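You operate a simulated robot arm through the tools that you are given. There is no shell and no other tool. Be economical: measure what you need, move in short steps, check, and stop when the job is done.

You are at the controls of a simulated two-armed robot. One attempt, no reset.

TASK
Pick up the cardboard tube from the steel table top with one hand, pass it to the other hand and put it on the bottom shelf of the low rack.

Only the result counts: the job must be done as asked and must still hold three seconds after the hand-in. Knocking over, shifting, dropping, spilling or breaking anything else fails it.

THE ROBOT
Two 7-joint arms with two-finger parallel grippers on one trunk, on a base that drives. Base frame: it is fixed to the floor where the robot stands at the start and does not move with it; the origin is under the middle of the robot, x ahead of it, y to its left, z up; the surface under the hand at the start is at about z = 88. Lengths are in cm, angles in degrees, forces in N, time in s.
The left shoulder is at the start at [3.6, 10.1, 118.6], the right one opposite. With the tool pointing down near the work surface each hand reaches from about 20 to 52 cm from the robot's upright axis, wherever it stands, measured 20 degrees to its own side. Places, roughly: bottom shelf of the low rack [60, -220, 30]. Payload 2.4 kg a hand.
The TCP of each hand is the grasp point between the finger pads, 2.4 cm short of the fingertips. In the tool frame z runs along the fingers and y along their closing line. The gripper opens to 6.8 cm. The fingers are 1.7 cm wide and 1 cm thick; the gripper's body (4 by 7 cm) begins 4.1 cm behind the TCP.
Orientation is that of the tool frame in the base frame, as a unit quaternion [w, x, y, z]. With the fingers straight down and closing along the base's y, the tool's x points along the base's -x, its y along +y and its z along -z.

THE INTERFACE
- The arms move only by the tool apply_moves. It takes "left_increments", "right_increments" or both (then of equal length, played together; a hand with none holds still); each is one flat list of numbers, 7 for each row, row after row: the shift along the base's x, y, z in cm, then the turn, a rotation vector about the base's x, y, z in degrees, then the closure in counts, from 0 (fully open) to 255 (shut). In form: [dx, dy, dz, rx, ry, rz, hand, dx, dy, dz, rx, ry, rz, hand, ...]. A call has 1 to 20 rows; each row shifts and turns the commanded pose from where the row before left it. A row lasts 0.2 s, in which the tool goes at most 5 cm and 8.6 degrees; a call with a longer step from one row to the next is refused whole, and so is a gripper value outside its range. A pose out of reach is approached as far as the arm can. The call stops where the force on the tool passes 40 N (or 10 N more than at its start, if that is more) or the arm is blocked; 0.2 s more then pass. The fingers move at their own pace (about 7.2 cm/s each) and stop on an object; they squeeze with about 30 N. The grip force told is the motor's: it shows also when the fingers shut on nothing. Time passes only in rows, and 0.2 s behind the last, so rows that do not move let the fingers close. It gives the time, the measured TCP pose, the force on the tool (base axes), the opening and the grip force at its end, in the units of the frame above (readings bear some noise), with the torque about the TCP (base axes, N m) and any sound that the robot's microphone picked up.
- Cameras (640 x 400 px; columns grow to the right, rows downward): "scene" is now at [10.63, 3.16, 134.29]; the picture's right is [0.24, -0.97, 0.00], its down [-0.63, -0.16, -0.76] and it looks along [0.74, 0.18, -0.65] (base axes); focal length 256 px, centre (320, 200). "left" rides on the left gripper at [8.4, -1.1, -7.5] in its tool frame; the picture's right is [0.13, 0.99, 0.00], its down [-0.60, 0.08, -0.79] and it looks along [-0.79, 0.10, 0.61] (tool axes); focal length 251 px, centre (320, 200). "right" rides on the right gripper at [8.4, 1.1, -7.5] in its tool frame; the picture's right is [-0.13, 0.99, 0.00], its down [-0.60, -0.08, -0.79] and it looks along [-0.79, -0.10, 0.61] (tool axes); focal length 251 px, centre (320, 200). There is no depth. A picture from a camera that has moved, and an enlarged one, comes with that camera's place and axes in the base frame and with its lens. The place of the scene camera against the robot may be out by one fixed shift of up to 1.8 cm in any direction.
- snapshot(camera): a new picture of that camera. The clock stands still meanwhile.
- raise_lower(by): slides the trunk up (or, below 0, down) by that many cm; the arms and the scene camera ride with it, the base frame stays. It gives what a move gives, with no picture.
- base_move(legs): drives the robot by 1 to 6 legs, each [ahead, left, turn to the left] in cm, cm and degrees, along the robot's own axes; the way and the turn of a leg run together, so that a leg with both is an arc; at most 150 cm and 180 degrees a leg. The arms and the cameras ride along, it lands a little off, and it stops where it bumps. It gives what a move gives.
- turn_head(pan, tilt): turns the head with the scene camera to pan (to the left, within 86 degrees either way) and tilt (down, from -29 to 69), counted from straight ahead of the robot. It gives what a move gives.
- zoom(camera, box): a new picture of the part [left, top, right, bottom] of that camera's present view, enlarged. The clock stands still meanwhile.
- hand_in(): hands the job in; it is judged then, once.

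Work in short steps. Places have to be worked out from the pictures, the camera data and where the tool is seen: move nearer, look again, correct. Check each grasp and each placing, and mend what went wrong. You have 120 turns and 92 pictures in all, those below and enlarged ones among them. Open the grippers and draw the arms clear of the work before you hand the job in, unless the task says otherwise; then end with one line.

The tools are called after "Request:" as a command line: name --argument value ..., lists and objects as JSON in quotes. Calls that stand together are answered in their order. apply_moves: Moves the arms, as the interface text tells. Its arguments: {"type":"object","properties":{"left_increments":{"type":"array"},"right_increments":{"type":"array"}},"required":[]} The other tools are called the same way: raise_lower (by) slides the trunk up or down; base_move (legs) drives the base; turn_head (pan, tilt) turns the head that bears the scene camera; snapshot (camera) takes a picture; zoom (camera, box) takes an enlarged picture of a part of a camera's view; hand_in () hands the job in.

At the start:

```text
time: 0.0
left_tool_pos: [28.68, 26.24, 103.54]
left_orientation: [0.0, 0.0, 1.0, 0.001]
left_ft_force: [-0.6, -0.4, -0.9]
left_moment: [0.02, 0.01, 0.0]
left_grip_width: 6.79
left_gripper_force: 0.0
right_tool_pos: [32.55, -2.32, 111.45]
right_orientation: [0.0, 0.0, 1.0, 0.0]
right_ft_force: [1.2, 0.5, -0.6]
right_moment: [0.0, -0.02, -0.02]
right_grip_width: 6.8
right_gripper_force: 0.0
trunk travel left (down, up): [-40.0, 45.0]
robot x, y, heading: [-0.11, -0.14, 0.0]
head pan, tilt: [14.0, 40.7]
```

scene: 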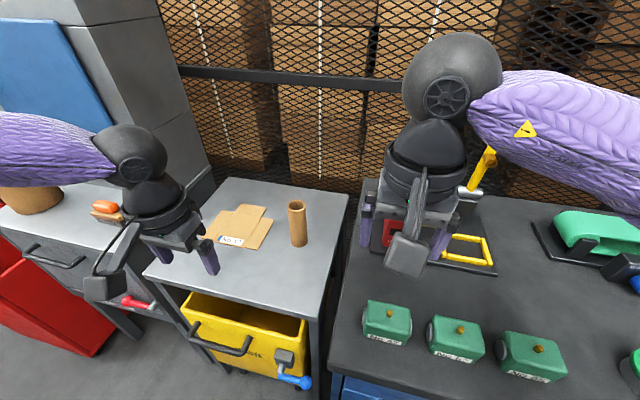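
right: 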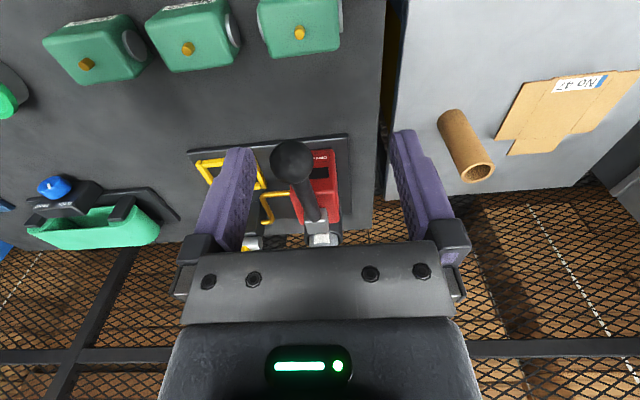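
left: 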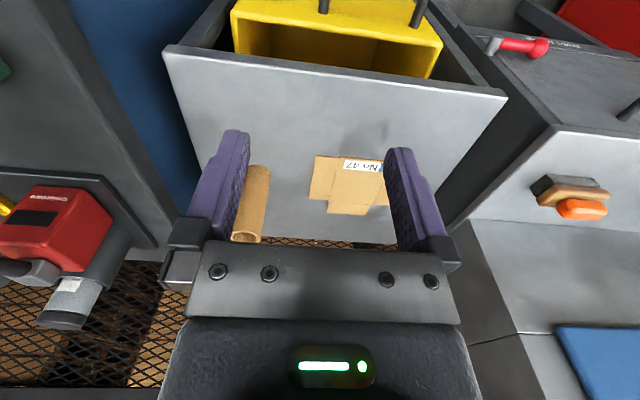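

The three views together put the tube upright at about (53, 19) on the steel table, whose top is near z = 81. The tube is about 12.5 tall and 4 wide. I'll look toward the rack before planning the grip.

Request:
turn_head --pan -74 --tilt 22

Request:
snapshot --camera "scene"

Request:
turn_head --pan 10 --tilt 65

Request:
snapshot --camera "scene"

```text
time: 1.6
left_tool_pos: [28.75, 26.21, 103.39]
left_orientation: [0.001, 0.0, 1.0, 0.0]
left_ft_force: [-0.1, -0.1, -0.3]
left_moment: [0.01, -0.02, 0.0]
left_grip_width: 6.8
left_gripper_force: 0.1
right_tool_pos: [32.54, -2.27, 111.27]
right_orientation: [0.0, 0.0, 1.0, -0.001]
right_ft_force: [0.6, -0.3, 0.4]
right_moment: [0.0, 0.02, 0.01]
right_grip_width: 6.81
right_gripper_force: 0.0
trunk travel left (down, up): [-40.0, 45.0]
robot x, y, heading: [-0.17, -0.1, 0.3]
head pan, tilt: [-74.0, 22.0]
```

```text
88 pictures are left
camera scene: at [4.99, -7.81, 137.2], right [-0.96, -0.28, 0.0], down [-0.1, 0.36, -0.93], along [0.26, -0.89, -0.37], focal length 256 px, centre (320, 200)
```

scene: 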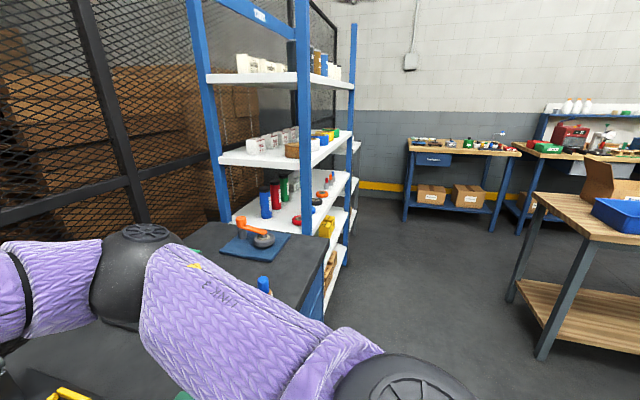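

```text
time: 3.2
left_tool_pos: [28.63, 26.31, 103.42]
left_orientation: [0.0, 0.0, 1.0, 0.0]
left_ft_force: [0.0, -0.3, 0.7]
left_moment: [-0.06, 0.0, 0.02]
left_grip_width: 6.8
left_gripper_force: 0.1
right_tool_pos: [32.54, -2.16, 111.47]
right_orientation: [0.0, 0.0, 1.0, 0.0]
right_ft_force: [-0.6, 0.2, 0.4]
right_moment: [0.0, 0.01, 0.01]
right_grip_width: 6.8
right_gripper_force: 0.1
trunk travel left (down, up): [-40.0, 45.0]
robot x, y, heading: [0.17, -0.01, 0.1]
head pan, tilt: [10.0, 65.0]
```

```text
87 pictures are left
camera scene: at [8.4, 2.16, 131.16], right [0.17, -0.98, 0.0], down [-0.89, -0.16, -0.42], along [0.42, 0.07, -0.91], focal length 256 px, centre (320, 200)
```

scene: 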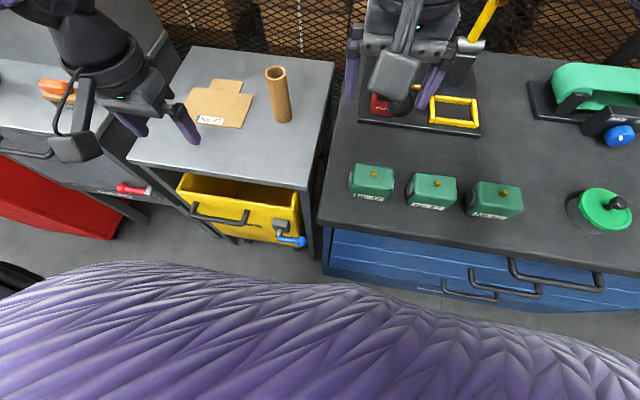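

The rack stands behind the tall shelving, so I'll have to drive there later. I'll tilt the left hand 45° forward for reach, stage it short of the tube, and check from its camera.

Request:
apply_moves --left_increments '[2, -1.2, 0.3, 0, -7.5, 0, 0, 2, -1.2, 0.3, 0, -7.5, 0, 0, 2, -1.2, 0.3, 0, -7.5, 0, 0, 2, -1.2, 0.3, 0, -7.5, 0, 0, 2, -1.2, 0.3, 0, -7.5, 0, 0, 2, -1.2, 0.3, 0, -7.5, 0, 0]'

Request:
snapshot --camera "left"

Request:
snapshot --camera "scene"

```text
time: 4.6
left_tool_pos: [40.67, 19.19, 105.25]
left_orientation: [0.384, -0.001, 0.923, 0.0]
left_ft_force: [-0.2, -0.2, 0.0]
left_moment: [0.02, 0.0, 0.01]
left_grip_width: 6.79
left_gripper_force: 0.0
right_tool_pos: [32.59, -2.2, 111.24]
right_orientation: [0.0, 0.0, 1.0, -0.001]
right_ft_force: [0.1, -0.4, 0.0]
right_moment: [-0.03, -0.03, 0.0]
right_grip_width: 6.78
right_gripper_force: 0.1
trunk travel left (down, up): [-40.0, 45.0]
robot x, y, heading: [-0.24, 0.19, 0.1]
head pan, tilt: [10.0, 65.0]
```

```text
86 pictures are left
camera left: at [29.39, 17.99, 104.56], right [-0.09, 0.99, -0.09], down [-0.13, 0.08, 0.99], along [0.99, 0.1, 0.13], focal length 251 px, centre (320, 200)
```

left: 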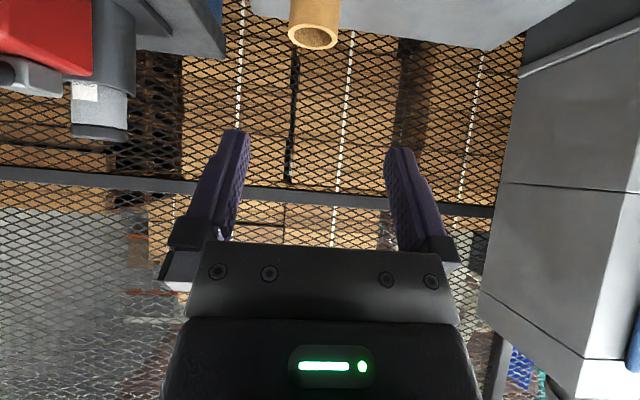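

```text
85 pictures are left
camera scene: at [8.42, 2.16, 131.15], right [0.17, -0.98, 0.0], down [-0.89, -0.16, -0.42], along [0.42, 0.07, -0.91], focal length 256 px, centre (320, 200)
```

scene: 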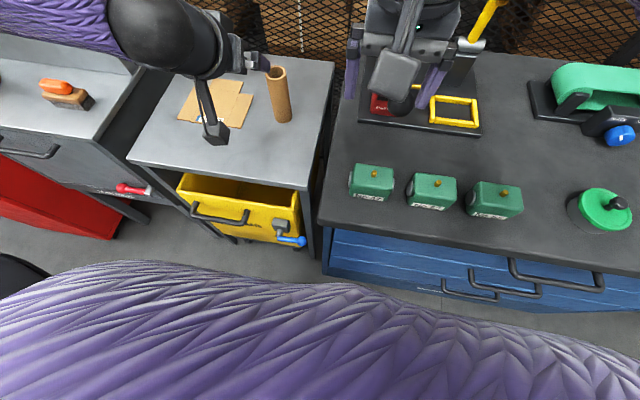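

The left camera puts the tube top at about (53, 18.5, 93.3) with a diameter of 4.3. I'll move closer along the tool axis and look again.

Request:
apply_moves --left_increments '[2, -0.25, -2.4, 0, 0, 0, 0, 2, -0.25, -2.4, 0, 0, 0, 0, 2, -0.2, -2.4, 0, 0, 0, 0]'

Request:
snapshot --camera "left"

Request:
zoom --camera "scene" --box '[160, 20, 360, 160]'

```text
time: 5.4
left_tool_pos: [46.8, 18.32, 97.91]
left_orientation: [0.383, -0.001, 0.924, -0.001]
left_ft_force: [0.0, -0.4, -0.5]
left_moment: [-0.01, -0.02, 0.01]
left_grip_width: 6.8
left_gripper_force: 0.1
right_tool_pos: [32.64, -2.3, 111.33]
right_orientation: [0.0, 0.0, 1.0, 0.0]
right_ft_force: [0.1, 0.1, 0.4]
right_moment: [-0.02, -0.02, 0.01]
right_grip_width: 6.8
right_gripper_force: 0.2
trunk travel left (down, up): [-40.0, 45.0]
robot x, y, heading: [-0.03, -0.05, -0.1]
head pan, tilt: [10.0, 65.0]
```

```text
84 pictures are left
camera left: at [35.49, 17.17, 97.23], right [-0.09, 0.99, -0.09], down [-0.13, 0.08, 0.99], along [0.99, 0.1, 0.13], focal length 251 px, centre (320, 200)
```

left: 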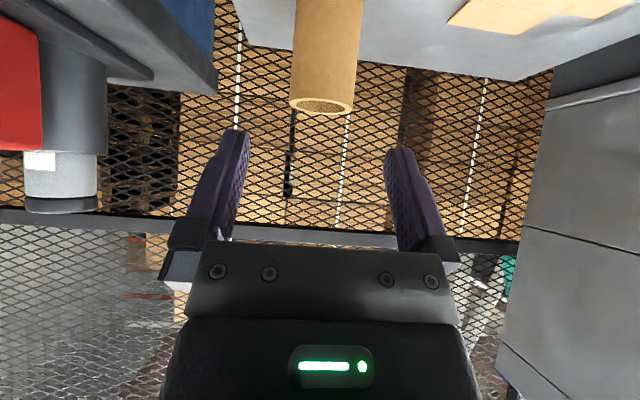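

```text
2.86 times, centred on (260, 90) of scene
camera zoom: at [8.42, 2.16, 131.15], right [0.17, -0.98, 0.0], down [-0.89, -0.16, -0.42], along [0.42, 0.07, -0.91], focal length 731 px, centre (491, 514)
```

zoom: 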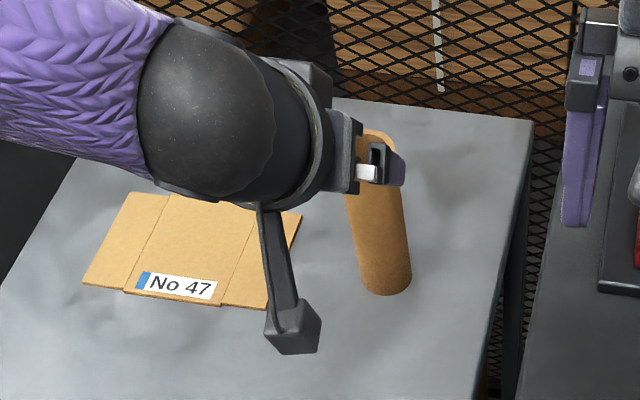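

The estimates agree: tube axis near (53.3, 18.4), top at about z = 93. I'll slide in along the tool axis to about (53.1, 18.45, 90.7).

Request:
apply_moves --left_increments '[1.6, 0.03, -1.8, 0, 0, 0, 0, 1.6, 0.03, -1.8, 0, 0, 0, 0, 1.6, 0.03, -1.8, 0, 0, 0, 0, 1.5, 0.03, -1.8, 0, 0, 0, 0]'

Request:
snapshot --camera "left"

Request:
zoom --camera "scene" --box '[160, 20, 360, 160]'

```text
time: 6.4
left_tool_pos: [48.92, 20.86, 95.54]
left_orientation: [0.383, 0.0, 0.924, -0.001]
left_ft_force: [-0.6, 0.5, 0.5]
left_moment: [0.01, -0.04, 0.0]
left_grip_width: 6.79
left_gripper_force: 0.1
left hand out of reach, approached as far as the arm can: row 2, 3, 4
right_tool_pos: [32.59, -2.26, 111.3]
right_orientation: [0.0, 0.0, 1.0, 0.0]
right_ft_force: [0.4, 0.0, -0.1]
right_moment: [0.05, 0.02, 0.01]
right_grip_width: 6.78
right_gripper_force: 0.1
trunk travel left (down, up): [-40.0, 45.0]
robot x, y, heading: [-0.35, -0.31, -0.0]
head pan, tilt: [10.0, 65.0]
```

```text
82 pictures are left
camera left: at [37.62, 19.71, 94.92], right [-0.09, 0.99, -0.09], down [-0.13, 0.08, 0.99], along [0.99, 0.1, 0.13], focal length 251 px, centre (320, 200)
```

left: 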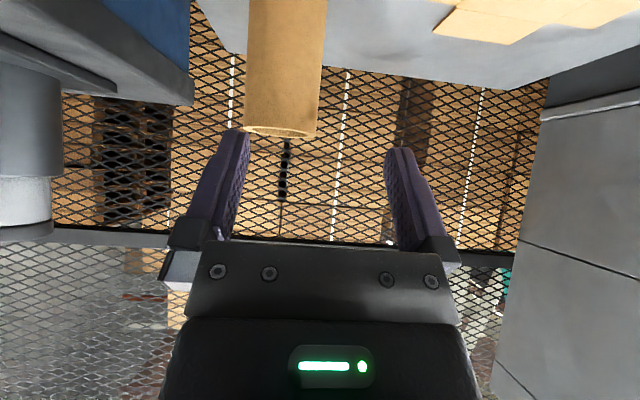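

```text
2.86 times, centred on (260, 90) of scene
camera zoom: at [8.41, 2.16, 131.16], right [0.17, -0.98, 0.0], down [-0.89, -0.16, -0.42], along [0.42, 0.07, -0.91], focal length 731 px, centre (491, 514)
```

zoom: 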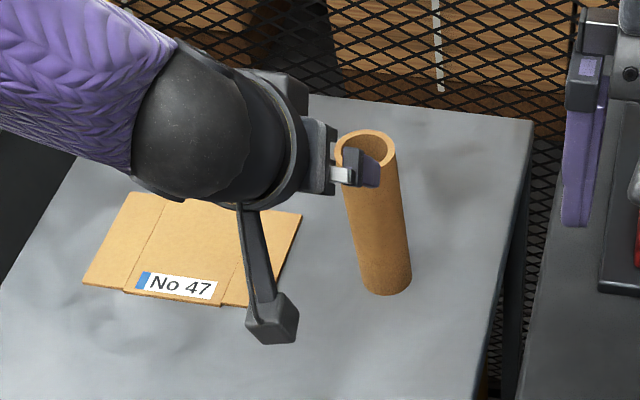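

The arm ran out of reach with the shoulder too high. I'll back off, raise both hands by the amount I'm about to lower, then lower the trunk 13 cm to bring the shoulders level with the wrist.

Request:
apply_moves --left_increments '[-2.2, 0, 2.4, 0, 0, 0, 0, -2.2, 0, 2.4, 0, 0, 0, 0, 0, 0, 3.2, 0, 0, 0, 0, 0, 0, 3.2, 0, -5, 0, 0, 0, 0, 3.2, 0, -5, 0, 0]' --right_increments '[-1, 0, 2.7, 0, 0, 0, 0, -1, 0, 2.7, 0, 0, 0, 0, -1, 0, 2.7, 0, 0, 0, 0, -1, 0, 2.7, 0, 0, 0, 0, -1, 0, 2.7, 0, 0, 0, 0]'

```text
time: 7.6
left_tool_pos: [44.5, 21.05, 110.02]
left_orientation: [0.461, 0.0, 0.887, 0.0]
left_ft_force: [0.1, -0.7, -1.1]
left_moment: [0.02, 0.04, 0.01]
left_grip_width: 6.81
left_gripper_force: 0.0
right_tool_pos: [27.37, -2.2, 124.96]
right_orientation: [0.0, 0.0, 1.0, 0.0]
right_ft_force: [-0.4, -0.3, 0.4]
right_moment: [0.01, 0.03, -0.01]
right_grip_width: 6.8
right_gripper_force: 0.1
trunk travel left (down, up): [-40.0, 45.0]
robot x, y, heading: [-0.07, -0.22, -0.2]
head pan, tilt: [10.0, 65.0]
```

Both hands are clear, so I'll lower the trunk now.

Request:
raise_lower --by -13

Request:
snapshot --camera "scene"

Request:
snapshot --camera "left"

```text
time: 9.2
left_tool_pos: [44.52, 20.81, 97.13]
left_orientation: [0.462, 0.0, 0.887, -0.001]
left_ft_force: [-0.3, 0.1, 0.4]
left_moment: [-0.02, 0.04, -0.03]
left_grip_width: 6.8
left_gripper_force: 0.0
right_tool_pos: [27.49, -2.23, 111.79]
right_orientation: [0.0, -0.001, 1.0, 0.0]
right_ft_force: [-0.5, -0.1, 0.4]
right_moment: [-0.03, 0.0, -0.01]
right_grip_width: 6.79
right_gripper_force: 0.2
trunk travel left (down, up): [-27.0, 58.0]
robot x, y, heading: [-0.08, 0.05, -0.0]
head pan, tilt: [10.0, 65.0]
```

```text
80 pictures are left
camera scene: at [10.73, 2.16, 118.03], right [0.17, -0.98, 0.0], down [-0.89, -0.16, -0.42], along [0.42, 0.07, -0.91], focal length 256 px, centre (320, 200)
```

scene: 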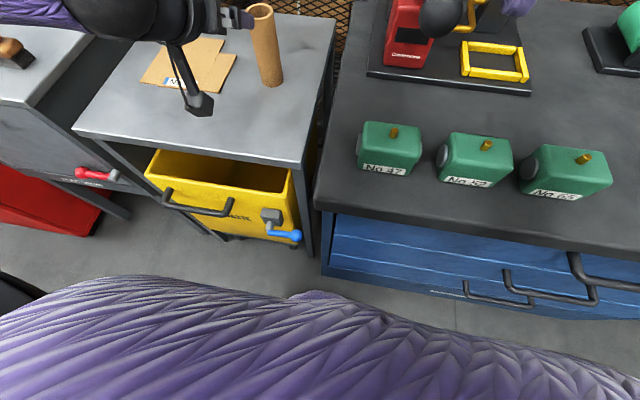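

```text
79 pictures are left
camera left: at [33.58, 19.81, 94.46], right [-0.07, 0.99, -0.11], down [-0.3, 0.08, 0.95], along [0.95, 0.1, 0.3], focal length 251 px, centre (320, 200)
```

left: 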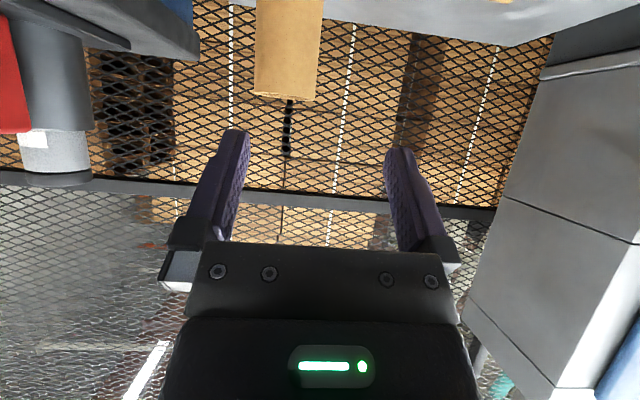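

The tube reads about (53.3, 18.5) with its top at z = 93. I'll correct y first, then go in along the tool axis.

Request:
apply_moves --left_increments '[0.8, -2.3, -0.7, 0, 0, 0, 0, 1.9, 0, -1.35, 0, 0, 0, 0, 1.9, 0, -1.35, 0, 0, 0, 0, 1.9, 0, -1.35, 0, 0, 0, 0, 1.9, 0, -1.35, 0, 0, 0, 0]'

Request:
snapshot --camera "left"

Request:
zoom --camera "scene" --box '[140, 0, 340, 125]'

```text
time: 10.4
left_tool_pos: [52.92, 18.56, 91.06]
left_orientation: [0.461, 0.0, 0.887, 0.0]
left_ft_force: [0.7, -0.1, -0.1]
left_moment: [0.0, 0.0, 0.01]
left_grip_width: 6.8
left_gripper_force: 0.0
right_tool_pos: [27.58, -2.22, 111.83]
right_orientation: [0.0, 0.0, 1.0, 0.001]
right_ft_force: [-0.7, 0.0, 0.1]
right_moment: [-0.01, -0.01, -0.02]
right_grip_width: 6.8
right_gripper_force: 0.1
trunk travel left (down, up): [-27.0, 58.0]
robot x, y, heading: [-0.04, 0.38, 0.1]
head pan, tilt: [10.0, 65.0]
```

```text
78 pictures are left
camera left: at [42.07, 17.49, 88.43], right [-0.07, 0.99, -0.11], down [-0.3, 0.08, 0.95], along [0.95, 0.1, 0.29], focal length 251 px, centre (320, 200)
```

left: 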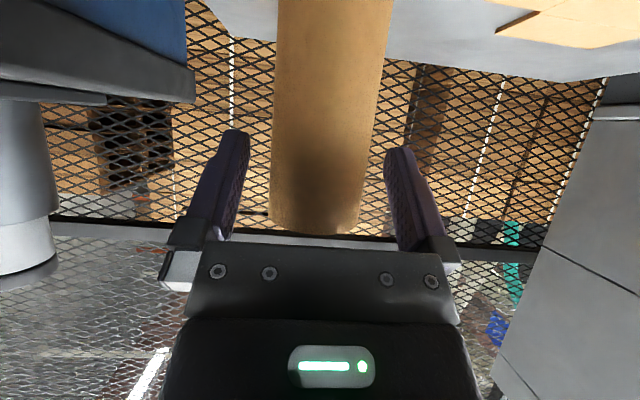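

```text
3.20 times, centred on (240, 62) of scene
camera zoom: at [10.76, 2.16, 118.02], right [0.17, -0.98, 0.0], down [-0.89, -0.16, -0.42], along [0.42, 0.07, -0.91], focal length 818 px, centre (576, 640)
```

zoom: 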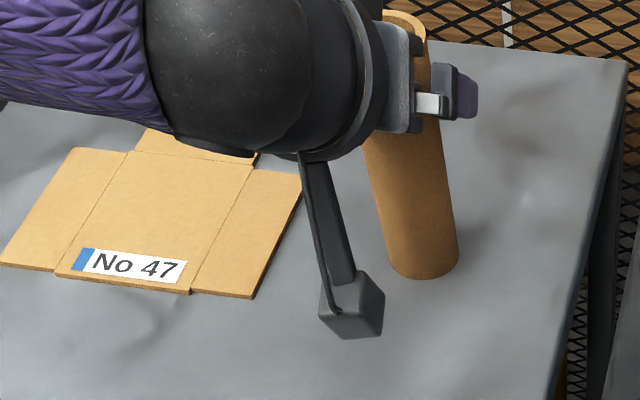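

The tube sits centred between the fingers, so I'll close on it.

Request:
apply_moves --left_increments '[0, 0, 0, 0, 0, 0, 120, 0, 0, 0, 0, 0, 0, 255, 0, 0, 0, 0, 0, 0, 255, 0, 0, 0, 0, 0, 0, 255]'

```text
time: 11.4
left_tool_pos: [52.98, 18.53, 91.01]
left_orientation: [0.462, 0.0, 0.887, -0.001]
left_ft_force: [1.0, 0.3, 0.3]
left_moment: [-0.03, 0.0, 0.04]
left_grip_width: 4.37
left_gripper_force: 30.1
right_tool_pos: [27.59, -2.32, 111.87]
right_orientation: [0.0, 0.0, 1.0, 0.0]
right_ft_force: [-0.9, -1.1, -0.4]
right_moment: [0.0, -0.01, 0.0]
right_grip_width: 6.79
right_gripper_force: 0.0
trunk travel left (down, up): [-27.0, 58.0]
robot x, y, heading: [-0.19, -0.21, 0.1]
head pan, tilt: [10.0, 65.0]
```

The grip is at 4.37 cm with 30 N. I'll lift straight up 16 cm and pull back a little.

Request:
apply_moves --left_increments '[0, 0, 2, 0, 0, 0, 255, 0, 0, 3, 0, 0, 0, 255, 0, 0, 3, 0, 0, 0, 255, -2, 0, 3, 0, 0, 0, 255, -3, 0, 3, 0, 0, 0, 255, -3, 0, 2, 0, 0, 0, 255]'

Request:
turn_head --pan 14 --tilt 40

Request:
snapshot --camera "scene"

Request:
snapshot --camera "left"

```text
time: 12.8
left_tool_pos: [44.98, 18.64, 106.86]
left_orientation: [0.461, 0.001, 0.887, -0.001]
left_ft_force: [0.9, -0.6, -0.2]
left_moment: [-0.01, 0.01, 0.02]
left_grip_width: 4.4
left_gripper_force: 30.2
right_tool_pos: [27.61, -2.22, 111.86]
right_orientation: [0.0, 0.0, 1.0, 0.0]
right_ft_force: [-0.6, 0.4, 0.8]
right_moment: [0.02, 0.01, -0.03]
right_grip_width: 6.79
right_gripper_force: 0.1
trunk travel left (down, up): [-27.0, 58.0]
robot x, y, heading: [-0.02, 0.0, 0.0]
head pan, tilt: [10.0, 65.0]
```

```text
time: 13.7
left_tool_pos: [44.99, 18.57, 106.76]
left_orientation: [0.461, 0.0, 0.887, 0.0]
left_ft_force: [0.8, 0.6, -1.2]
left_moment: [0.01, 0.0, 0.01]
left_grip_width: 4.4
left_gripper_force: 30.0
right_tool_pos: [27.55, -2.2, 111.83]
right_orientation: [0.001, -0.001, 1.0, 0.0]
right_ft_force: [0.3, 0.9, 0.7]
right_moment: [0.02, 0.03, 0.03]
right_grip_width: 6.82
right_gripper_force: 0.1
trunk travel left (down, up): [-27.0, 58.0]
robot x, y, heading: [0.16, -0.06, -0.1]
head pan, tilt: [14.0, 40.0]
```

```text
76 pictures are left
camera scene: at [13.02, 3.16, 121.25], right [0.24, -0.97, 0.0], down [-0.62, -0.16, -0.77], along [0.74, 0.19, -0.64], focal length 256 px, centre (320, 200)
```

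scene: 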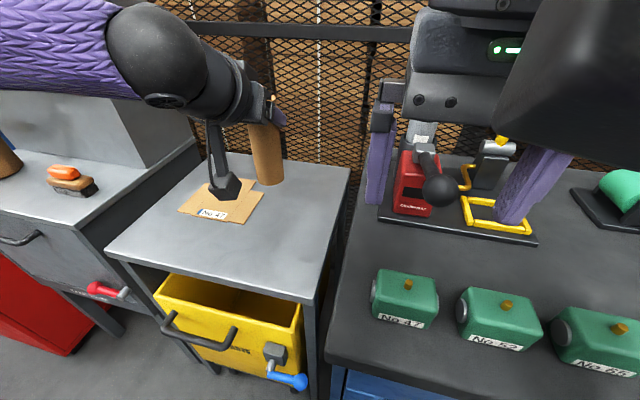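

```text
75 pictures are left
camera left: at [34.04, 17.5, 104.29], right [-0.07, 0.99, -0.11], down [-0.3, 0.08, 0.95], along [0.95, 0.1, 0.29], focal length 251 px, centre (320, 200)
```

left: 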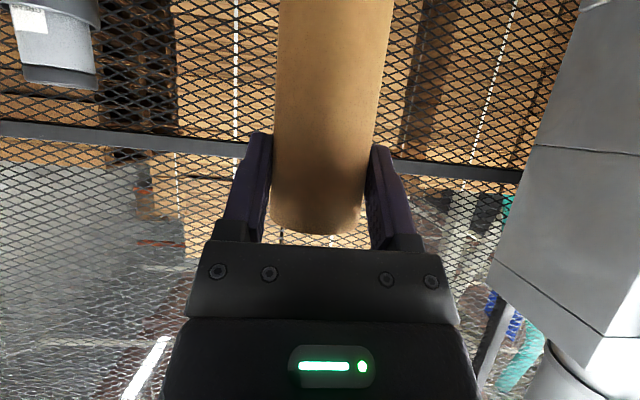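

The tube is held firmly. I'll back the robot away from the benches to do the hand-over in open space.

Request:
base_move --legs '[[-35, 0, 0]]'

Request:
turn_head --pan -66 --tilt 25

Request:
snapshot --camera "scene"

```text
time: 15.9
left_tool_pos: [9.83, 18.55, 106.91]
left_orientation: [0.463, 0.0, 0.886, 0.0]
left_ft_force: [0.1, 0.3, 0.1]
left_moment: [0.0, -0.01, 0.0]
left_grip_width: 4.4
left_gripper_force: 29.9
right_tool_pos: [-7.69, -2.28, 111.85]
right_orientation: [-0.001, 0.001, 1.0, 0.0]
right_ft_force: [-0.5, 0.3, -0.1]
right_moment: [0.0, 0.01, -0.02]
right_grip_width: 6.81
right_gripper_force: 0.1
trunk travel left (down, up): [-27.0, 58.0]
robot x, y, heading: [-35.08, -0.07, -0.2]
head pan, tilt: [14.0, 40.0]
```

```text
time: 17.5
left_tool_pos: [9.81, 18.52, 106.89]
left_orientation: [0.462, 0.001, 0.887, -0.001]
left_ft_force: [0.1, -0.7, -0.3]
left_moment: [0.02, -0.02, 0.01]
left_grip_width: 4.39
left_gripper_force: 30.0
right_tool_pos: [-7.68, -2.22, 111.81]
right_orientation: [0.0, 0.001, 1.0, 0.0]
right_ft_force: [0.1, -0.2, -0.2]
right_moment: [0.0, 0.0, 0.0]
right_grip_width: 6.79
right_gripper_force: 0.0
trunk travel left (down, up): [-27.0, 58.0]
robot x, y, heading: [-34.98, -0.13, -0.3]
head pan, tilt: [-66.0, 25.0]
```

```text
74 pictures are left
camera scene: at [-26.67, -7.29, 123.59], right [-0.91, -0.41, 0.0], down [-0.17, 0.39, -0.91], along [0.37, -0.83, -0.42], focal length 256 px, centre (320, 200)
```

scene: 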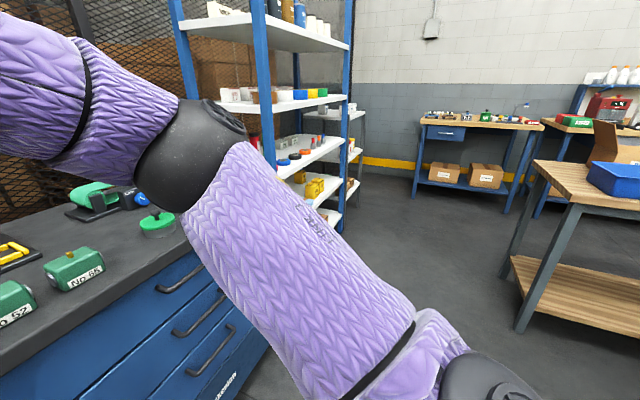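

There's a grey-posted rack behind the tall one, which should be the low rack. Now the hand-over: I'll swing the right hand out to its side, tilt it to 20° below horizontal, then yaw it inward.

Request:
apply_moves --right_increments '[0.4, -2.4, -0.8, 0, -7.8, 0, 0, 0.4, -2.4, -0.8, 0, -7.8, 0, 0, 0.4, -2.4, -0.8, 0, -7.8, 0, 0, 0.4, -2.4, -0.8, 0, -7.8, 0, 0, 0.4, -2.4, -0.8, 0, -7.8, 0, 0, 0.4, -2.4, -0.8, 0, -7.8, 0, 0, 0.4, -2.4, -0.8, 0, -7.8, 0, 0, 0.4, -2.4, -0.8, 0, -7.8, 0, 0, 0.4, -2.4, -0.8, 0, -7.6, 0, 0]'

Request:
apply_moves --left_increments '[-1, -2, 0.5, 0, 0, 0, 255, -1, -2, 0.5, 0, 0, 0, 255, -1, -2, 0.5, 0, 0, 0, 255, -1, -2, 0.5, 0, 0, 0, 255, -1, -2, 0.5, 0, 0, 0, 255, -1, -2, 0.5, 0, 0, 0, 255, -1, -2, 0, 0, 0, 0, 255, 0, 0, 0, 0, 0, 0, 255]' --right_increments '[0.5, 0, 0, 0, 0, 7.5, 0, 0.5, 0, 0, 0, 0, 7.5, 0, 0.5, 0, 0, 0, 0, 7.5, 0, 0.5, 0, 0, 0, 0, 7.5, 0, 0.5, 0, 0, 0, 0, 7.5, 0, 0.5, 0, 0, 0, 0, 7.5, 0, 0.5, 0, 0, 0, 0, 7.5, 0, 0, 0, 0, 0, 0, 7.5, 0]'

Request:
turn_head --pan 0 --tilt 30

Request:
snapshot --camera "scene"

Request:
snapshot --camera "right"

```text
time: 19.5
left_tool_pos: [9.72, 18.52, 106.99]
left_orientation: [0.462, 0.001, 0.887, 0.0]
left_ft_force: [-0.6, -0.2, -0.8]
left_moment: [0.0, 0.01, 0.02]
left_grip_width: 4.39
left_gripper_force: 29.7
right_tool_pos: [0.52, -25.25, 108.27]
right_orientation: [0.573, 0.0, 0.819, -0.001]
right_ft_force: [-0.1, 1.2, 0.2]
right_moment: [-0.03, 0.0, 0.05]
right_grip_width: 6.8
right_gripper_force: 0.0
right hand out of reach, approached as far as the arm can: row 6, 7, 8, 9
trunk travel left (down, up): [-27.0, 58.0]
robot x, y, heading: [-35.43, -0.28, 0.1]
head pan, tilt: [-66.0, 25.0]
```

```text
time: 21.3
left_tool_pos: [3.21, 5.31, 109.67]
left_orientation: [0.462, 0.0, 0.887, 0.0]
left_ft_force: [-0.2, 0.7, -0.1]
left_moment: [0.0, 0.0, 0.01]
left_grip_width: 4.43
left_gripper_force: 30.1
left hand out of reach, approached as far as the arm can: row 7
right_tool_pos: [1.76, -25.07, 108.23]
right_orientation: [0.563, -0.158, 0.804, 0.112]
right_ft_force: [-0.4, -0.6, 0.6]
right_moment: [0.02, 0.01, 0.0]
right_grip_width: 6.78
right_gripper_force: 0.0
right hand out of reach, approached as far as the arm can: row 4, 5, 6, 7, 8
trunk travel left (down, up): [-27.0, 58.0]
robot x, y, heading: [-35.2, -0.03, 0.2]
head pan, tilt: [-66.0, 25.0]
```

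```text
time: 22.6
left_tool_pos: [3.09, 5.36, 109.7]
left_orientation: [0.461, 0.001, 0.887, -0.001]
left_ft_force: [-0.8, -0.2, -0.1]
left_moment: [-0.03, -0.02, 0.01]
left_grip_width: 4.39
left_gripper_force: 29.9
right_tool_pos: [1.81, -25.16, 108.36]
right_orientation: [0.563, -0.159, 0.803, 0.112]
right_ft_force: [0.0, -0.1, -0.6]
right_moment: [0.02, 0.01, -0.04]
right_grip_width: 6.79
right_gripper_force: 0.1
trunk travel left (down, up): [-27.0, 58.0]
robot x, y, heading: [-35.33, 0.19, -0.1]
head pan, tilt: [0.0, 30.0]
```

```text
73 pictures are left
camera scene: at [-21.37, 1.09, 122.79], right [0.0, -1.0, 0.0], down [-0.5, 0.0, -0.87], along [0.87, 0.0, -0.5], focal length 256 px, centre (320, 200)
```

scene: 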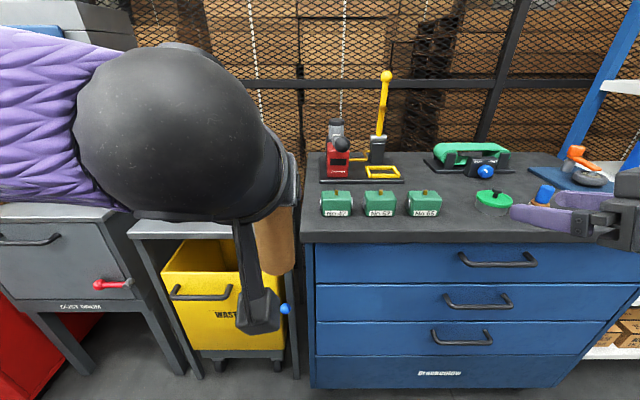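

```text
72 pictures are left
camera right: at [-7.73, -27.97, 102.91], right [-0.34, 0.93, 0.12], down [-0.47, -0.28, 0.84], along [0.82, 0.23, 0.53], focal length 251 px, centre (320, 200)
```

right: 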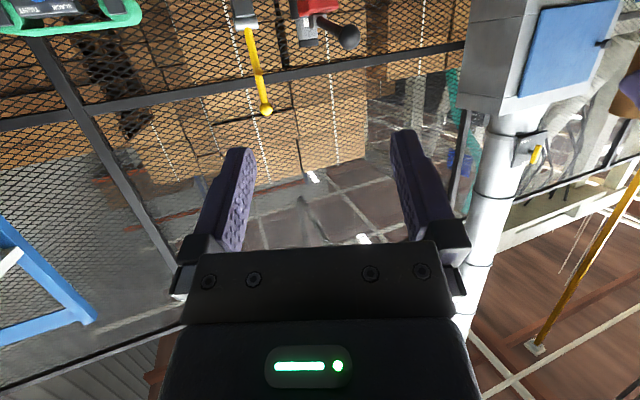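

The right wrist stopped at about 22° of yaw. I'll have the left hand point inward instead, so its body and camera clear the right hand's approach, and move the right hand toward the middle.

Request:
apply_moves --left_increments '[0.3, 0, 0, 0, 0, -7.5, 255, 0.3, 0, 0, 0, 0, -7.5, 255, 0.3, 0, 0, 0, 0, -7.5, 255, 0.3, 0, 0, 0, 0, -7.5, 255, 0.3, 0, 0, 0, 0, -7.5, 255, 0.3, 0, 0, 0, 0, -7.5, 255, 0, 0, 0, 0, 0, -7.5, 255]' --right_increments '[0, 1, -0.5, 0, 0, 4, 0, 0, 1, -0.5, 0, 0, 4, 0, 0, 1, -0.5, 0, 0, 4, 0, 0, 1, -0.5, 0, 0, 4, 0, 0, 1, -0.5, 0, 0, 4, 0, 0, 1, -0.5, 0, 0, 4, 0, 0, 1, -0.5, 0, 0, 4, 0]'

Request:
snapshot --camera "scene"

```text
time: 24.2
left_tool_pos: [4.82, 5.38, 109.62]
left_orientation: [0.413, 0.393, 0.795, -0.206]
left_ft_force: [0.5, -0.4, 0.5]
left_moment: [0.02, 0.0, 0.01]
left_grip_width: 4.41
left_gripper_force: 29.6
right_tool_pos: [1.64, -24.2, 107.59]
right_orientation: [0.558, -0.187, 0.798, 0.132]
right_ft_force: [0.3, 0.3, 0.4]
right_moment: [-0.03, -0.01, -0.01]
right_grip_width: 6.79
right_gripper_force: 0.1
right hand out of reach, approached as far as the arm can: row 2, 3, 4, 5, 6, 7
trunk travel left (down, up): [-27.0, 58.0]
robot x, y, heading: [-35.3, 0.03, -0.2]
head pan, tilt: [0.0, 30.0]
```

```text
71 pictures are left
camera scene: at [-21.37, 1.1, 122.79], right [0.0, -1.0, 0.0], down [-0.5, 0.0, -0.87], along [0.87, 0.0, -0.5], focal length 256 px, centre (320, 200)
```

scene: 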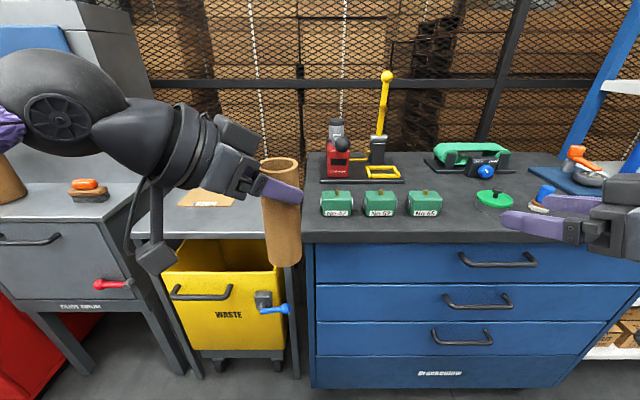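

The left hand now presents the tube well: it's at (4.8, 5.4), with its top near z = 111.6 and its bottom near 99. I'll try translating the right hand inward without rotating it, to see what limits it.

Request:
apply_moves --right_increments '[-1.5, 2.5, -0.8, 0, 0, 0, 0, -1.5, 2.5, -0.8, 0, 0, 0, 0, -1.5, 2.5, -0.8, 0, 0, 0, 0, -1, 2.5, -0.8, 0, 0, 0, 0]'

Request:
snapshot --camera "scene"

```text
time: 25.2
left_tool_pos: [4.72, 5.42, 109.68]
left_orientation: [0.414, 0.393, 0.795, -0.205]
left_ft_force: [-0.3, -0.1, -1.1]
left_moment: [0.0, -0.01, 0.02]
left_grip_width: 4.4
left_gripper_force: 29.9
right_tool_pos: [0.74, -16.47, 106.22]
right_orientation: [0.558, -0.187, 0.797, 0.132]
right_ft_force: [0.2, 0.0, -0.6]
right_moment: [-0.01, 0.03, -0.01]
right_grip_width: 6.84
right_gripper_force: 0.1
right hand out of reach, approached as far as the arm can: row 2, 3, 4
trunk travel left (down, up): [-27.0, 58.0]
robot x, y, heading: [-35.48, 0.26, -0.0]
head pan, tilt: [0.0, 30.0]
```

```text
70 pictures are left
camera scene: at [-21.36, 1.1, 122.78], right [0.0, -1.0, 0.0], down [-0.5, 0.0, -0.87], along [0.87, 0.0, -0.5], focal length 256 px, centre (320, 200)
```

scene: 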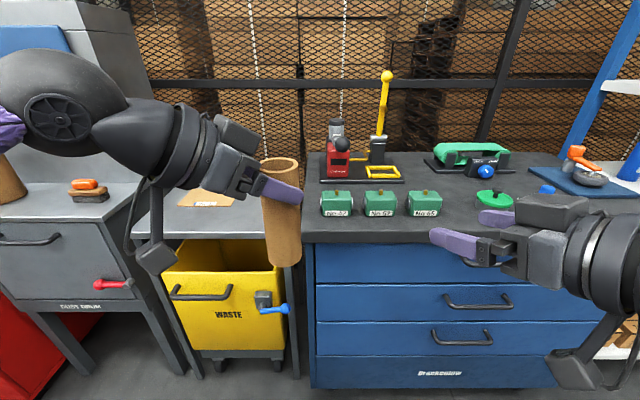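

The limit seems to be the wrist coming too close to the shoulder. I'll move forward and yaw at the same time, mirroring the pose the left arm reached.

Request:
apply_moves --right_increments '[2, -1, 0, 0, 0, 0, 0, 2, -1, 0, 0, 0, 0, 0, 1, 0, 0, 0, 0, 7, 0, 0, 0, 0, 0, 0, 7, 0, 0, 0, 0, 0, 0, 7, 0, 0, 0, 0, 0, 0, 7, 0]'

```text
time: 26.6
left_tool_pos: [4.74, 5.32, 109.66]
left_orientation: [0.414, 0.393, 0.795, -0.206]
left_ft_force: [-0.2, 0.5, -0.4]
left_moment: [-0.01, 0.03, -0.03]
left_grip_width: 4.38
left_gripper_force: 30.0
right_tool_pos: [2.28, -13.25, 104.74]
right_orientation: [0.528, -0.319, 0.75, 0.238]
right_ft_force: [0.3, 0.6, -0.1]
right_moment: [0.02, -0.01, 0.0]
right_grip_width: 6.82
right_gripper_force: 0.0
right hand out of reach, approached as far as the arm can: row 4, 5, 6
trunk travel left (down, up): [-27.0, 58.0]
robot x, y, heading: [-35.0, -0.05, -0.1]
head pan, tilt: [0.0, 30.0]
```

The right hand reached 47° yaw, so the two hand bodies are about 100° apart. I'll bring the tube with the left hand to a point about 8 cm ahead of the right grasp point.

Request:
apply_moves --left_increments '[0.54, -2.62, -0.28, 0, 0, 0, 255, 0.54, -2.62, -0.28, 0, 0, 0, 255, 0.54, -2.62, -0.28, 0, 0, 0, 255, 0.54, -2.62, -0.28, 0, 0, 0, 255, 0.54, -2.62, -0.28, 0, 0, 0, 255]'

Request:
snapshot --camera "scene"

Request:
snapshot --camera "right"

```text
time: 27.9
left_tool_pos: [6.6, -3.62, 108.36]
left_orientation: [0.413, 0.393, 0.796, -0.205]
left_ft_force: [0.6, 0.6, -0.1]
left_moment: [-0.01, -0.01, -0.04]
left_grip_width: 4.38
left_gripper_force: 30.1
left hand out of reach, approached as far as the arm can: row 4, 5
right_tool_pos: [2.2, -13.28, 104.65]
right_orientation: [0.529, -0.318, 0.751, 0.237]
right_ft_force: [0.1, 0.7, 0.7]
right_moment: [0.02, -0.02, 0.02]
right_grip_width: 6.78
right_gripper_force: 0.0
trunk travel left (down, up): [-27.0, 58.0]
robot x, y, heading: [-35.49, 0.21, -0.3]
head pan, tilt: [0.0, 30.0]
```

```text
69 pictures are left
camera scene: at [-21.39, 1.1, 122.79], right [0.0, -1.0, 0.0], down [-0.5, 0.0, -0.87], along [0.87, 0.0, -0.5], focal length 256 px, centre (320, 200)
```

scene: 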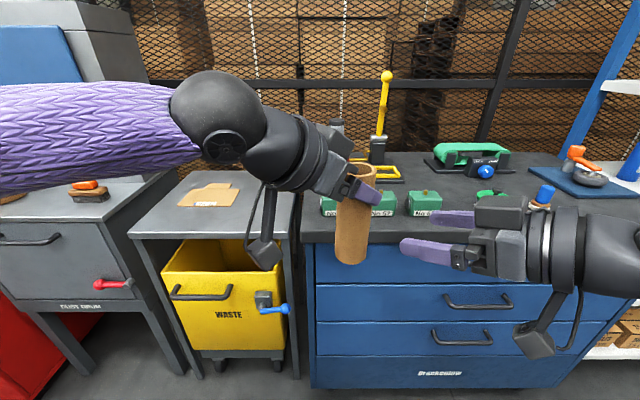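

```text
68 pictures are left
camera right: at [-5.4, -19.63, 99.27], right [-0.69, 0.71, 0.14], down [-0.31, -0.47, 0.83], along [0.66, 0.53, 0.54], focal length 251 px, centre (320, 200)
```

right: 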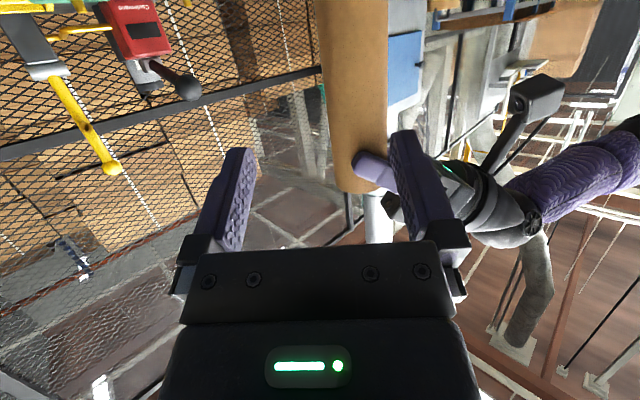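

The tube is at about (6.7, -3.8) and its bottom near z = 97. I'll first line the right hand up on its own axis, then check.

Request:
apply_moves --right_increments '[0, 1.6, 0, 0, 0, 0, 0, 0, 1.6, 0, 0, 0, 0, 0, 0, 1.5, 0, 0, 0, 0, 0]'

Request:
snapshot --camera "right"

Request:
zoom --camera "scene" --box '[240, 120, 560, 320]'

```text
time: 28.6
left_tool_pos: [6.56, -3.56, 108.34]
left_orientation: [0.413, 0.393, 0.796, -0.205]
left_ft_force: [0.8, -0.4, -0.4]
left_moment: [0.04, 0.0, 0.01]
left_grip_width: 4.36
left_gripper_force: 30.3
right_tool_pos: [2.21, -8.56, 104.62]
right_orientation: [0.522, -0.338, 0.744, 0.244]
right_ft_force: [-0.7, 0.3, -0.3]
right_moment: [0.0, 0.01, 0.0]
right_grip_width: 6.77
right_gripper_force: 0.0
trunk travel left (down, up): [-27.0, 58.0]
robot x, y, heading: [-34.9, 0.3, -0.1]
head pan, tilt: [0.0, 30.0]
```

```text
67 pictures are left
camera right: at [-5.1, -15.36, 99.23], right [-0.72, 0.68, 0.13], down [-0.29, -0.47, 0.83], along [0.63, 0.56, 0.54], focal length 251 px, centre (320, 200)
```

right: 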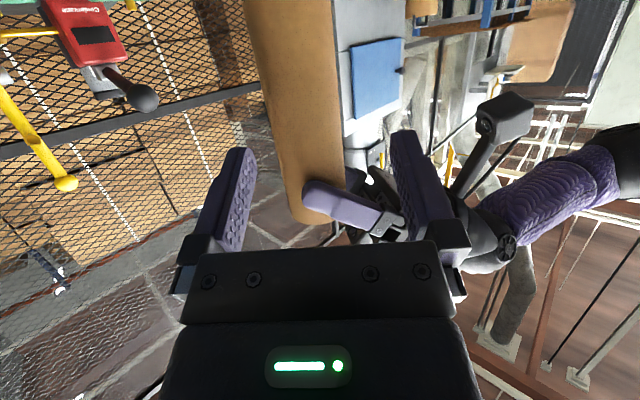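

```text
2.00 times, centred on (400, 220) of scene
camera zoom: at [-21.36, 1.1, 122.79], right [0.0, -1.0, 0.0], down [-0.5, 0.0, -0.87], along [0.87, 0.0, -0.5], focal length 511 px, centre (160, 160)
```

zoom: 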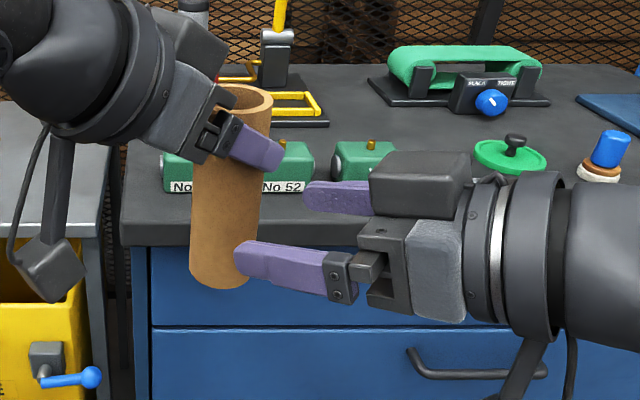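

In the right camera the tube sits about 0.9 cm ahead of the left grasp point, at (7.1, -4.3). I'll correct sideways, then slide in around the tube below the left fingers.

Request:
apply_moves --right_increments '[0.5, -0.5, -0.2, 0, 0, 0, 0, 1.1, 1.2, -0.55, 0, 0, 0, 0, 1.1, 1.2, -0.55, 0, 0, 0, 0, 1.1, 1.2, -0.5, 0, 0, 0, 0, 1.1, 1.2, -0.5, 0, 0, 0, 0]'

Request:
snapshot --camera "right"

Request:
zoom --camera "scene" --box '[240, 120, 560, 320]'

```text
time: 29.9
left_tool_pos: [7.03, -3.1, 108.3]
left_orientation: [0.415, 0.387, 0.799, -0.199]
left_ft_force: [4.6, 5.5, 0.1]
left_moment: [0.03, -0.04, 0.1]
left_grip_width: 4.38
left_gripper_force: 30.2
right_tool_pos: [7.14, -4.49, 102.5]
right_orientation: [0.525, -0.337, 0.743, 0.243]
right_ft_force: [-5.3, -5.5, -1.4]
right_moment: [0.32, -0.25, 0.0]
right_grip_width: 6.81
right_gripper_force: 0.0
trunk travel left (down, up): [-27.0, 58.0]
robot x, y, heading: [-35.18, 0.08, -0.2]
head pan, tilt: [0.0, 30.0]
stopped in row 5 (left hand): the force on the tool passed its limit at 50 N (the readings are from after the stop); the commanded pose is now the measured one
```

```text
65 pictures are left
camera right: at [-0.21, -11.27, 97.06], right [-0.72, 0.68, 0.13], down [-0.29, -0.47, 0.83], along [0.63, 0.56, 0.54], focal length 251 px, centre (320, 200)
```

right: 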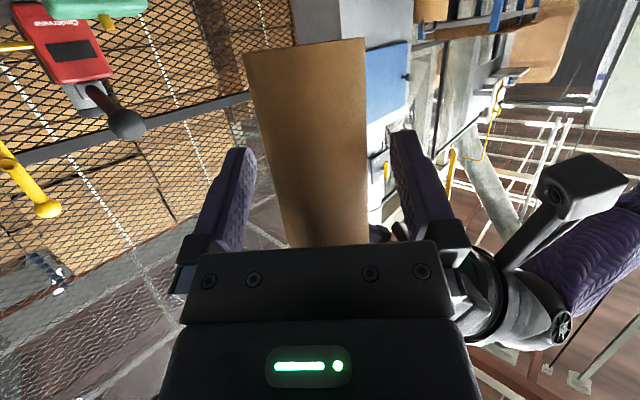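

```text
2.00 times, centred on (400, 220) of scene
camera zoom: at [-21.38, 1.08, 122.79], right [0.0, -1.0, 0.0], down [-0.5, 0.0, -0.87], along [0.87, 0.0, -0.5], focal length 511 px, centre (160, 160)
```

zoom: 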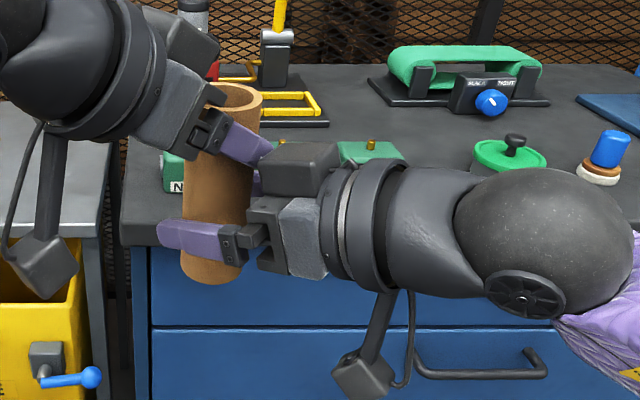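

A light contact, most likely the top edge of the right body on a left fingertip, about 5 N left over. The tube is between the right fingers, so I'll back off a little and down to relieve it, then close.

Request:
apply_moves --right_increments '[-0.4, -0.45, -0.3, 0, 0, 0, 0, 0, 0, -0.2, 0, 0, 0, 0]'

Request:
zoom --camera "scene" --box '[290, 140, 450, 280]'

```text
time: 30.5
left_tool_pos: [7.02, -3.22, 108.38]
left_orientation: [0.415, 0.387, 0.799, -0.199]
left_ft_force: [-0.1, 0.2, -0.3]
left_moment: [0.01, 0.0, -0.01]
left_grip_width: 4.37
left_gripper_force: 30.2
right_tool_pos: [6.6, -4.85, 102.11]
right_orientation: [0.524, -0.338, 0.743, 0.243]
right_ft_force: [0.7, 0.7, -0.4]
right_moment: [-0.03, -0.01, 0.03]
right_grip_width: 6.83
right_gripper_force: 0.1
trunk travel left (down, up): [-27.0, 58.0]
robot x, y, heading: [-35.01, 0.04, -0.2]
head pan, tilt: [0.0, 30.0]
```

```text
2.86 times, centred on (370, 210) of scene
camera zoom: at [-21.37, 1.09, 122.79], right [0.0, -1.0, 0.0], down [-0.5, 0.0, -0.87], along [0.87, 0.0, -0.5], focal length 731 px, centre (177, 171)
```

zoom: 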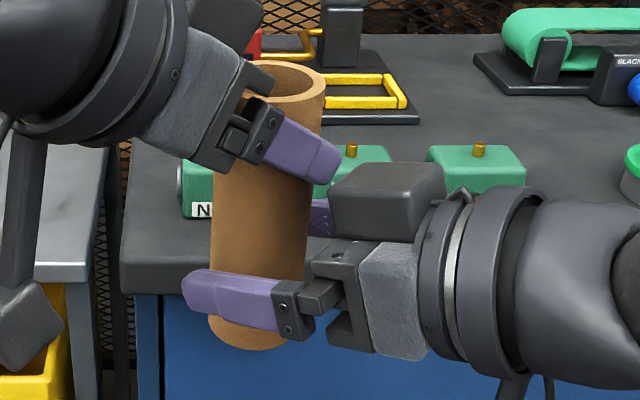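

Forces are back to zero and the tube is between the right fingers. I'll close the right hand.

Request:
apply_moves --right_increments '[0, 0, 0, 0, 0, 0, 60, 0, 0, 0, 0, 0, 0, 90, 0, 0, 0, 0, 0, 0, 255, 0, 0, 0, 0, 0, 0, 255, 0, 0, 0, 0, 0, 0, 255]'

Request:
zoom --camera "scene" --box '[290, 140, 450, 280]'

```text
time: 31.7
left_tool_pos: [6.91, -3.22, 108.29]
left_orientation: [0.415, 0.387, 0.799, -0.199]
left_ft_force: [-8.6, 4.4, 1.8]
left_moment: [0.28, 0.26, -0.03]
left_grip_width: 4.38
left_gripper_force: 29.9
right_tool_pos: [6.71, -4.93, 101.94]
right_orientation: [0.524, -0.338, 0.743, 0.243]
right_ft_force: [8.0, -5.3, -2.1]
right_moment: [0.03, 0.22, -0.14]
right_grip_width: 4.38
right_gripper_force: 28.9
trunk travel left (down, up): [-27.0, 58.0]
robot x, y, heading: [-35.24, 0.15, -0.2]
head pan, tilt: [0.0, 30.0]
```

```text
2.86 times, centred on (370, 210) of scene
camera zoom: at [-21.36, 1.1, 122.79], right [0.0, -1.0, 0.0], down [-0.5, 0.0, -0.87], along [0.87, 0.0, -0.5], focal length 731 px, centre (177, 171)
```

zoom: 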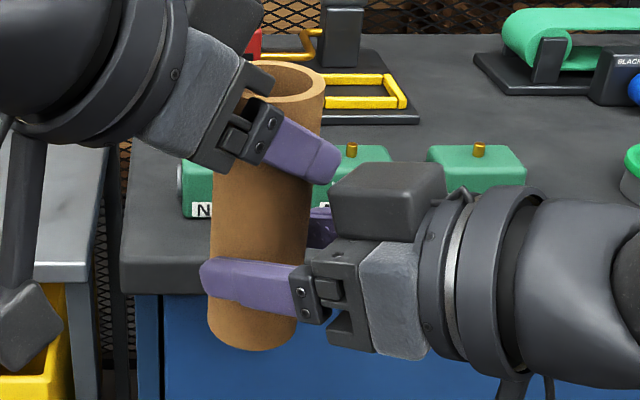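

Both hands hold the tube at 4.38 cm. I'll open the left and retreat along its axis, away from its fingers.

Request:
apply_moves --left_increments '[0, 0, 0, 0, 0, 0, 120, 0, 0, 0, 0, 0, 0, 0, 0, 0, 0, 0, 0, 0, 0, -0.9, 1.2, 1.0, 0, 0, 0, 0, -1.5, 2.0, 1.7, 0, 0, 0, 0, -1.5, 2.0, 1.7, 0, 0, 0, 0, -1, 3, 1, 0, 0, 0, 0, 0, 3, 0, 0, 0, 0, 0]' --right_increments '[0, 0, 0, 0, 0, 0, 255, 0, 0, 0, 0, 0, 0, 255, 0, 0, 0, 0, 0, 0, 255, 0, 0, 0, 0, 0, 0, 255, 0, 0, 0, 0, 0, 0, 255, 0, 0, 0, 0, 0, 0, 255, 0, 0, 0, 0, 0, 0, 255, 0, 0, 0, 0, 0, 0, 255]'

Request:
snapshot --camera "scene"

Request:
snapshot --camera "right"

```text
time: 33.5
left_tool_pos: [2.06, 7.97, 113.68]
left_orientation: [0.415, 0.387, 0.799, -0.2]
left_ft_force: [0.1, -0.1, 0.0]
left_moment: [-0.03, -0.01, -0.01]
left_grip_width: 6.79
left_gripper_force: 0.2
right_tool_pos: [6.68, -4.84, 102.06]
right_orientation: [0.524, -0.338, 0.743, 0.244]
right_ft_force: [-1.3, -0.9, -0.4]
right_moment: [0.0, 0.01, 0.02]
right_grip_width: 4.37
right_gripper_force: 29.9
trunk travel left (down, up): [-27.0, 58.0]
robot x, y, heading: [-35.29, -0.05, -0.1]
head pan, tilt: [0.0, 30.0]
```

```text
61 pictures are left
camera scene: at [-21.37, 1.12, 122.79], right [0.0, -1.0, 0.0], down [-0.5, 0.0, -0.87], along [0.87, 0.0, -0.5], focal length 256 px, centre (320, 200)
```

scene: 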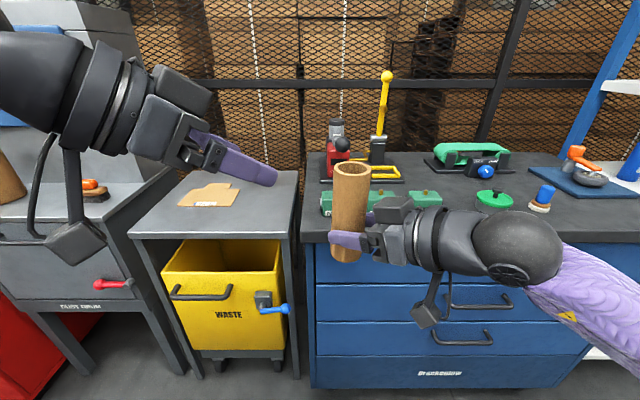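

```text
60 pictures are left
camera right: at [-0.6, -11.66, 96.57], right [-0.72, 0.68, 0.13], down [-0.29, -0.47, 0.83], along [0.63, 0.56, 0.54], focal length 251 px, centre (320, 200)
```

right: 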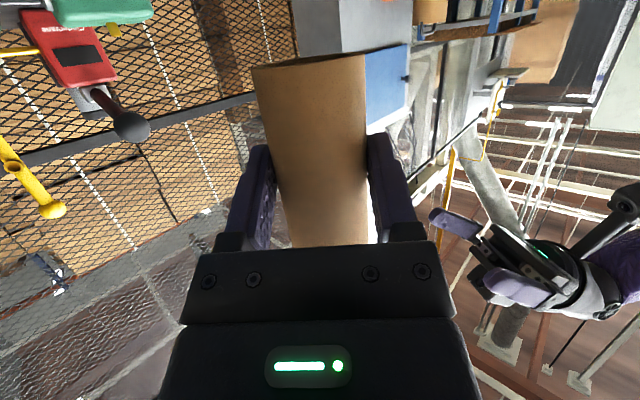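

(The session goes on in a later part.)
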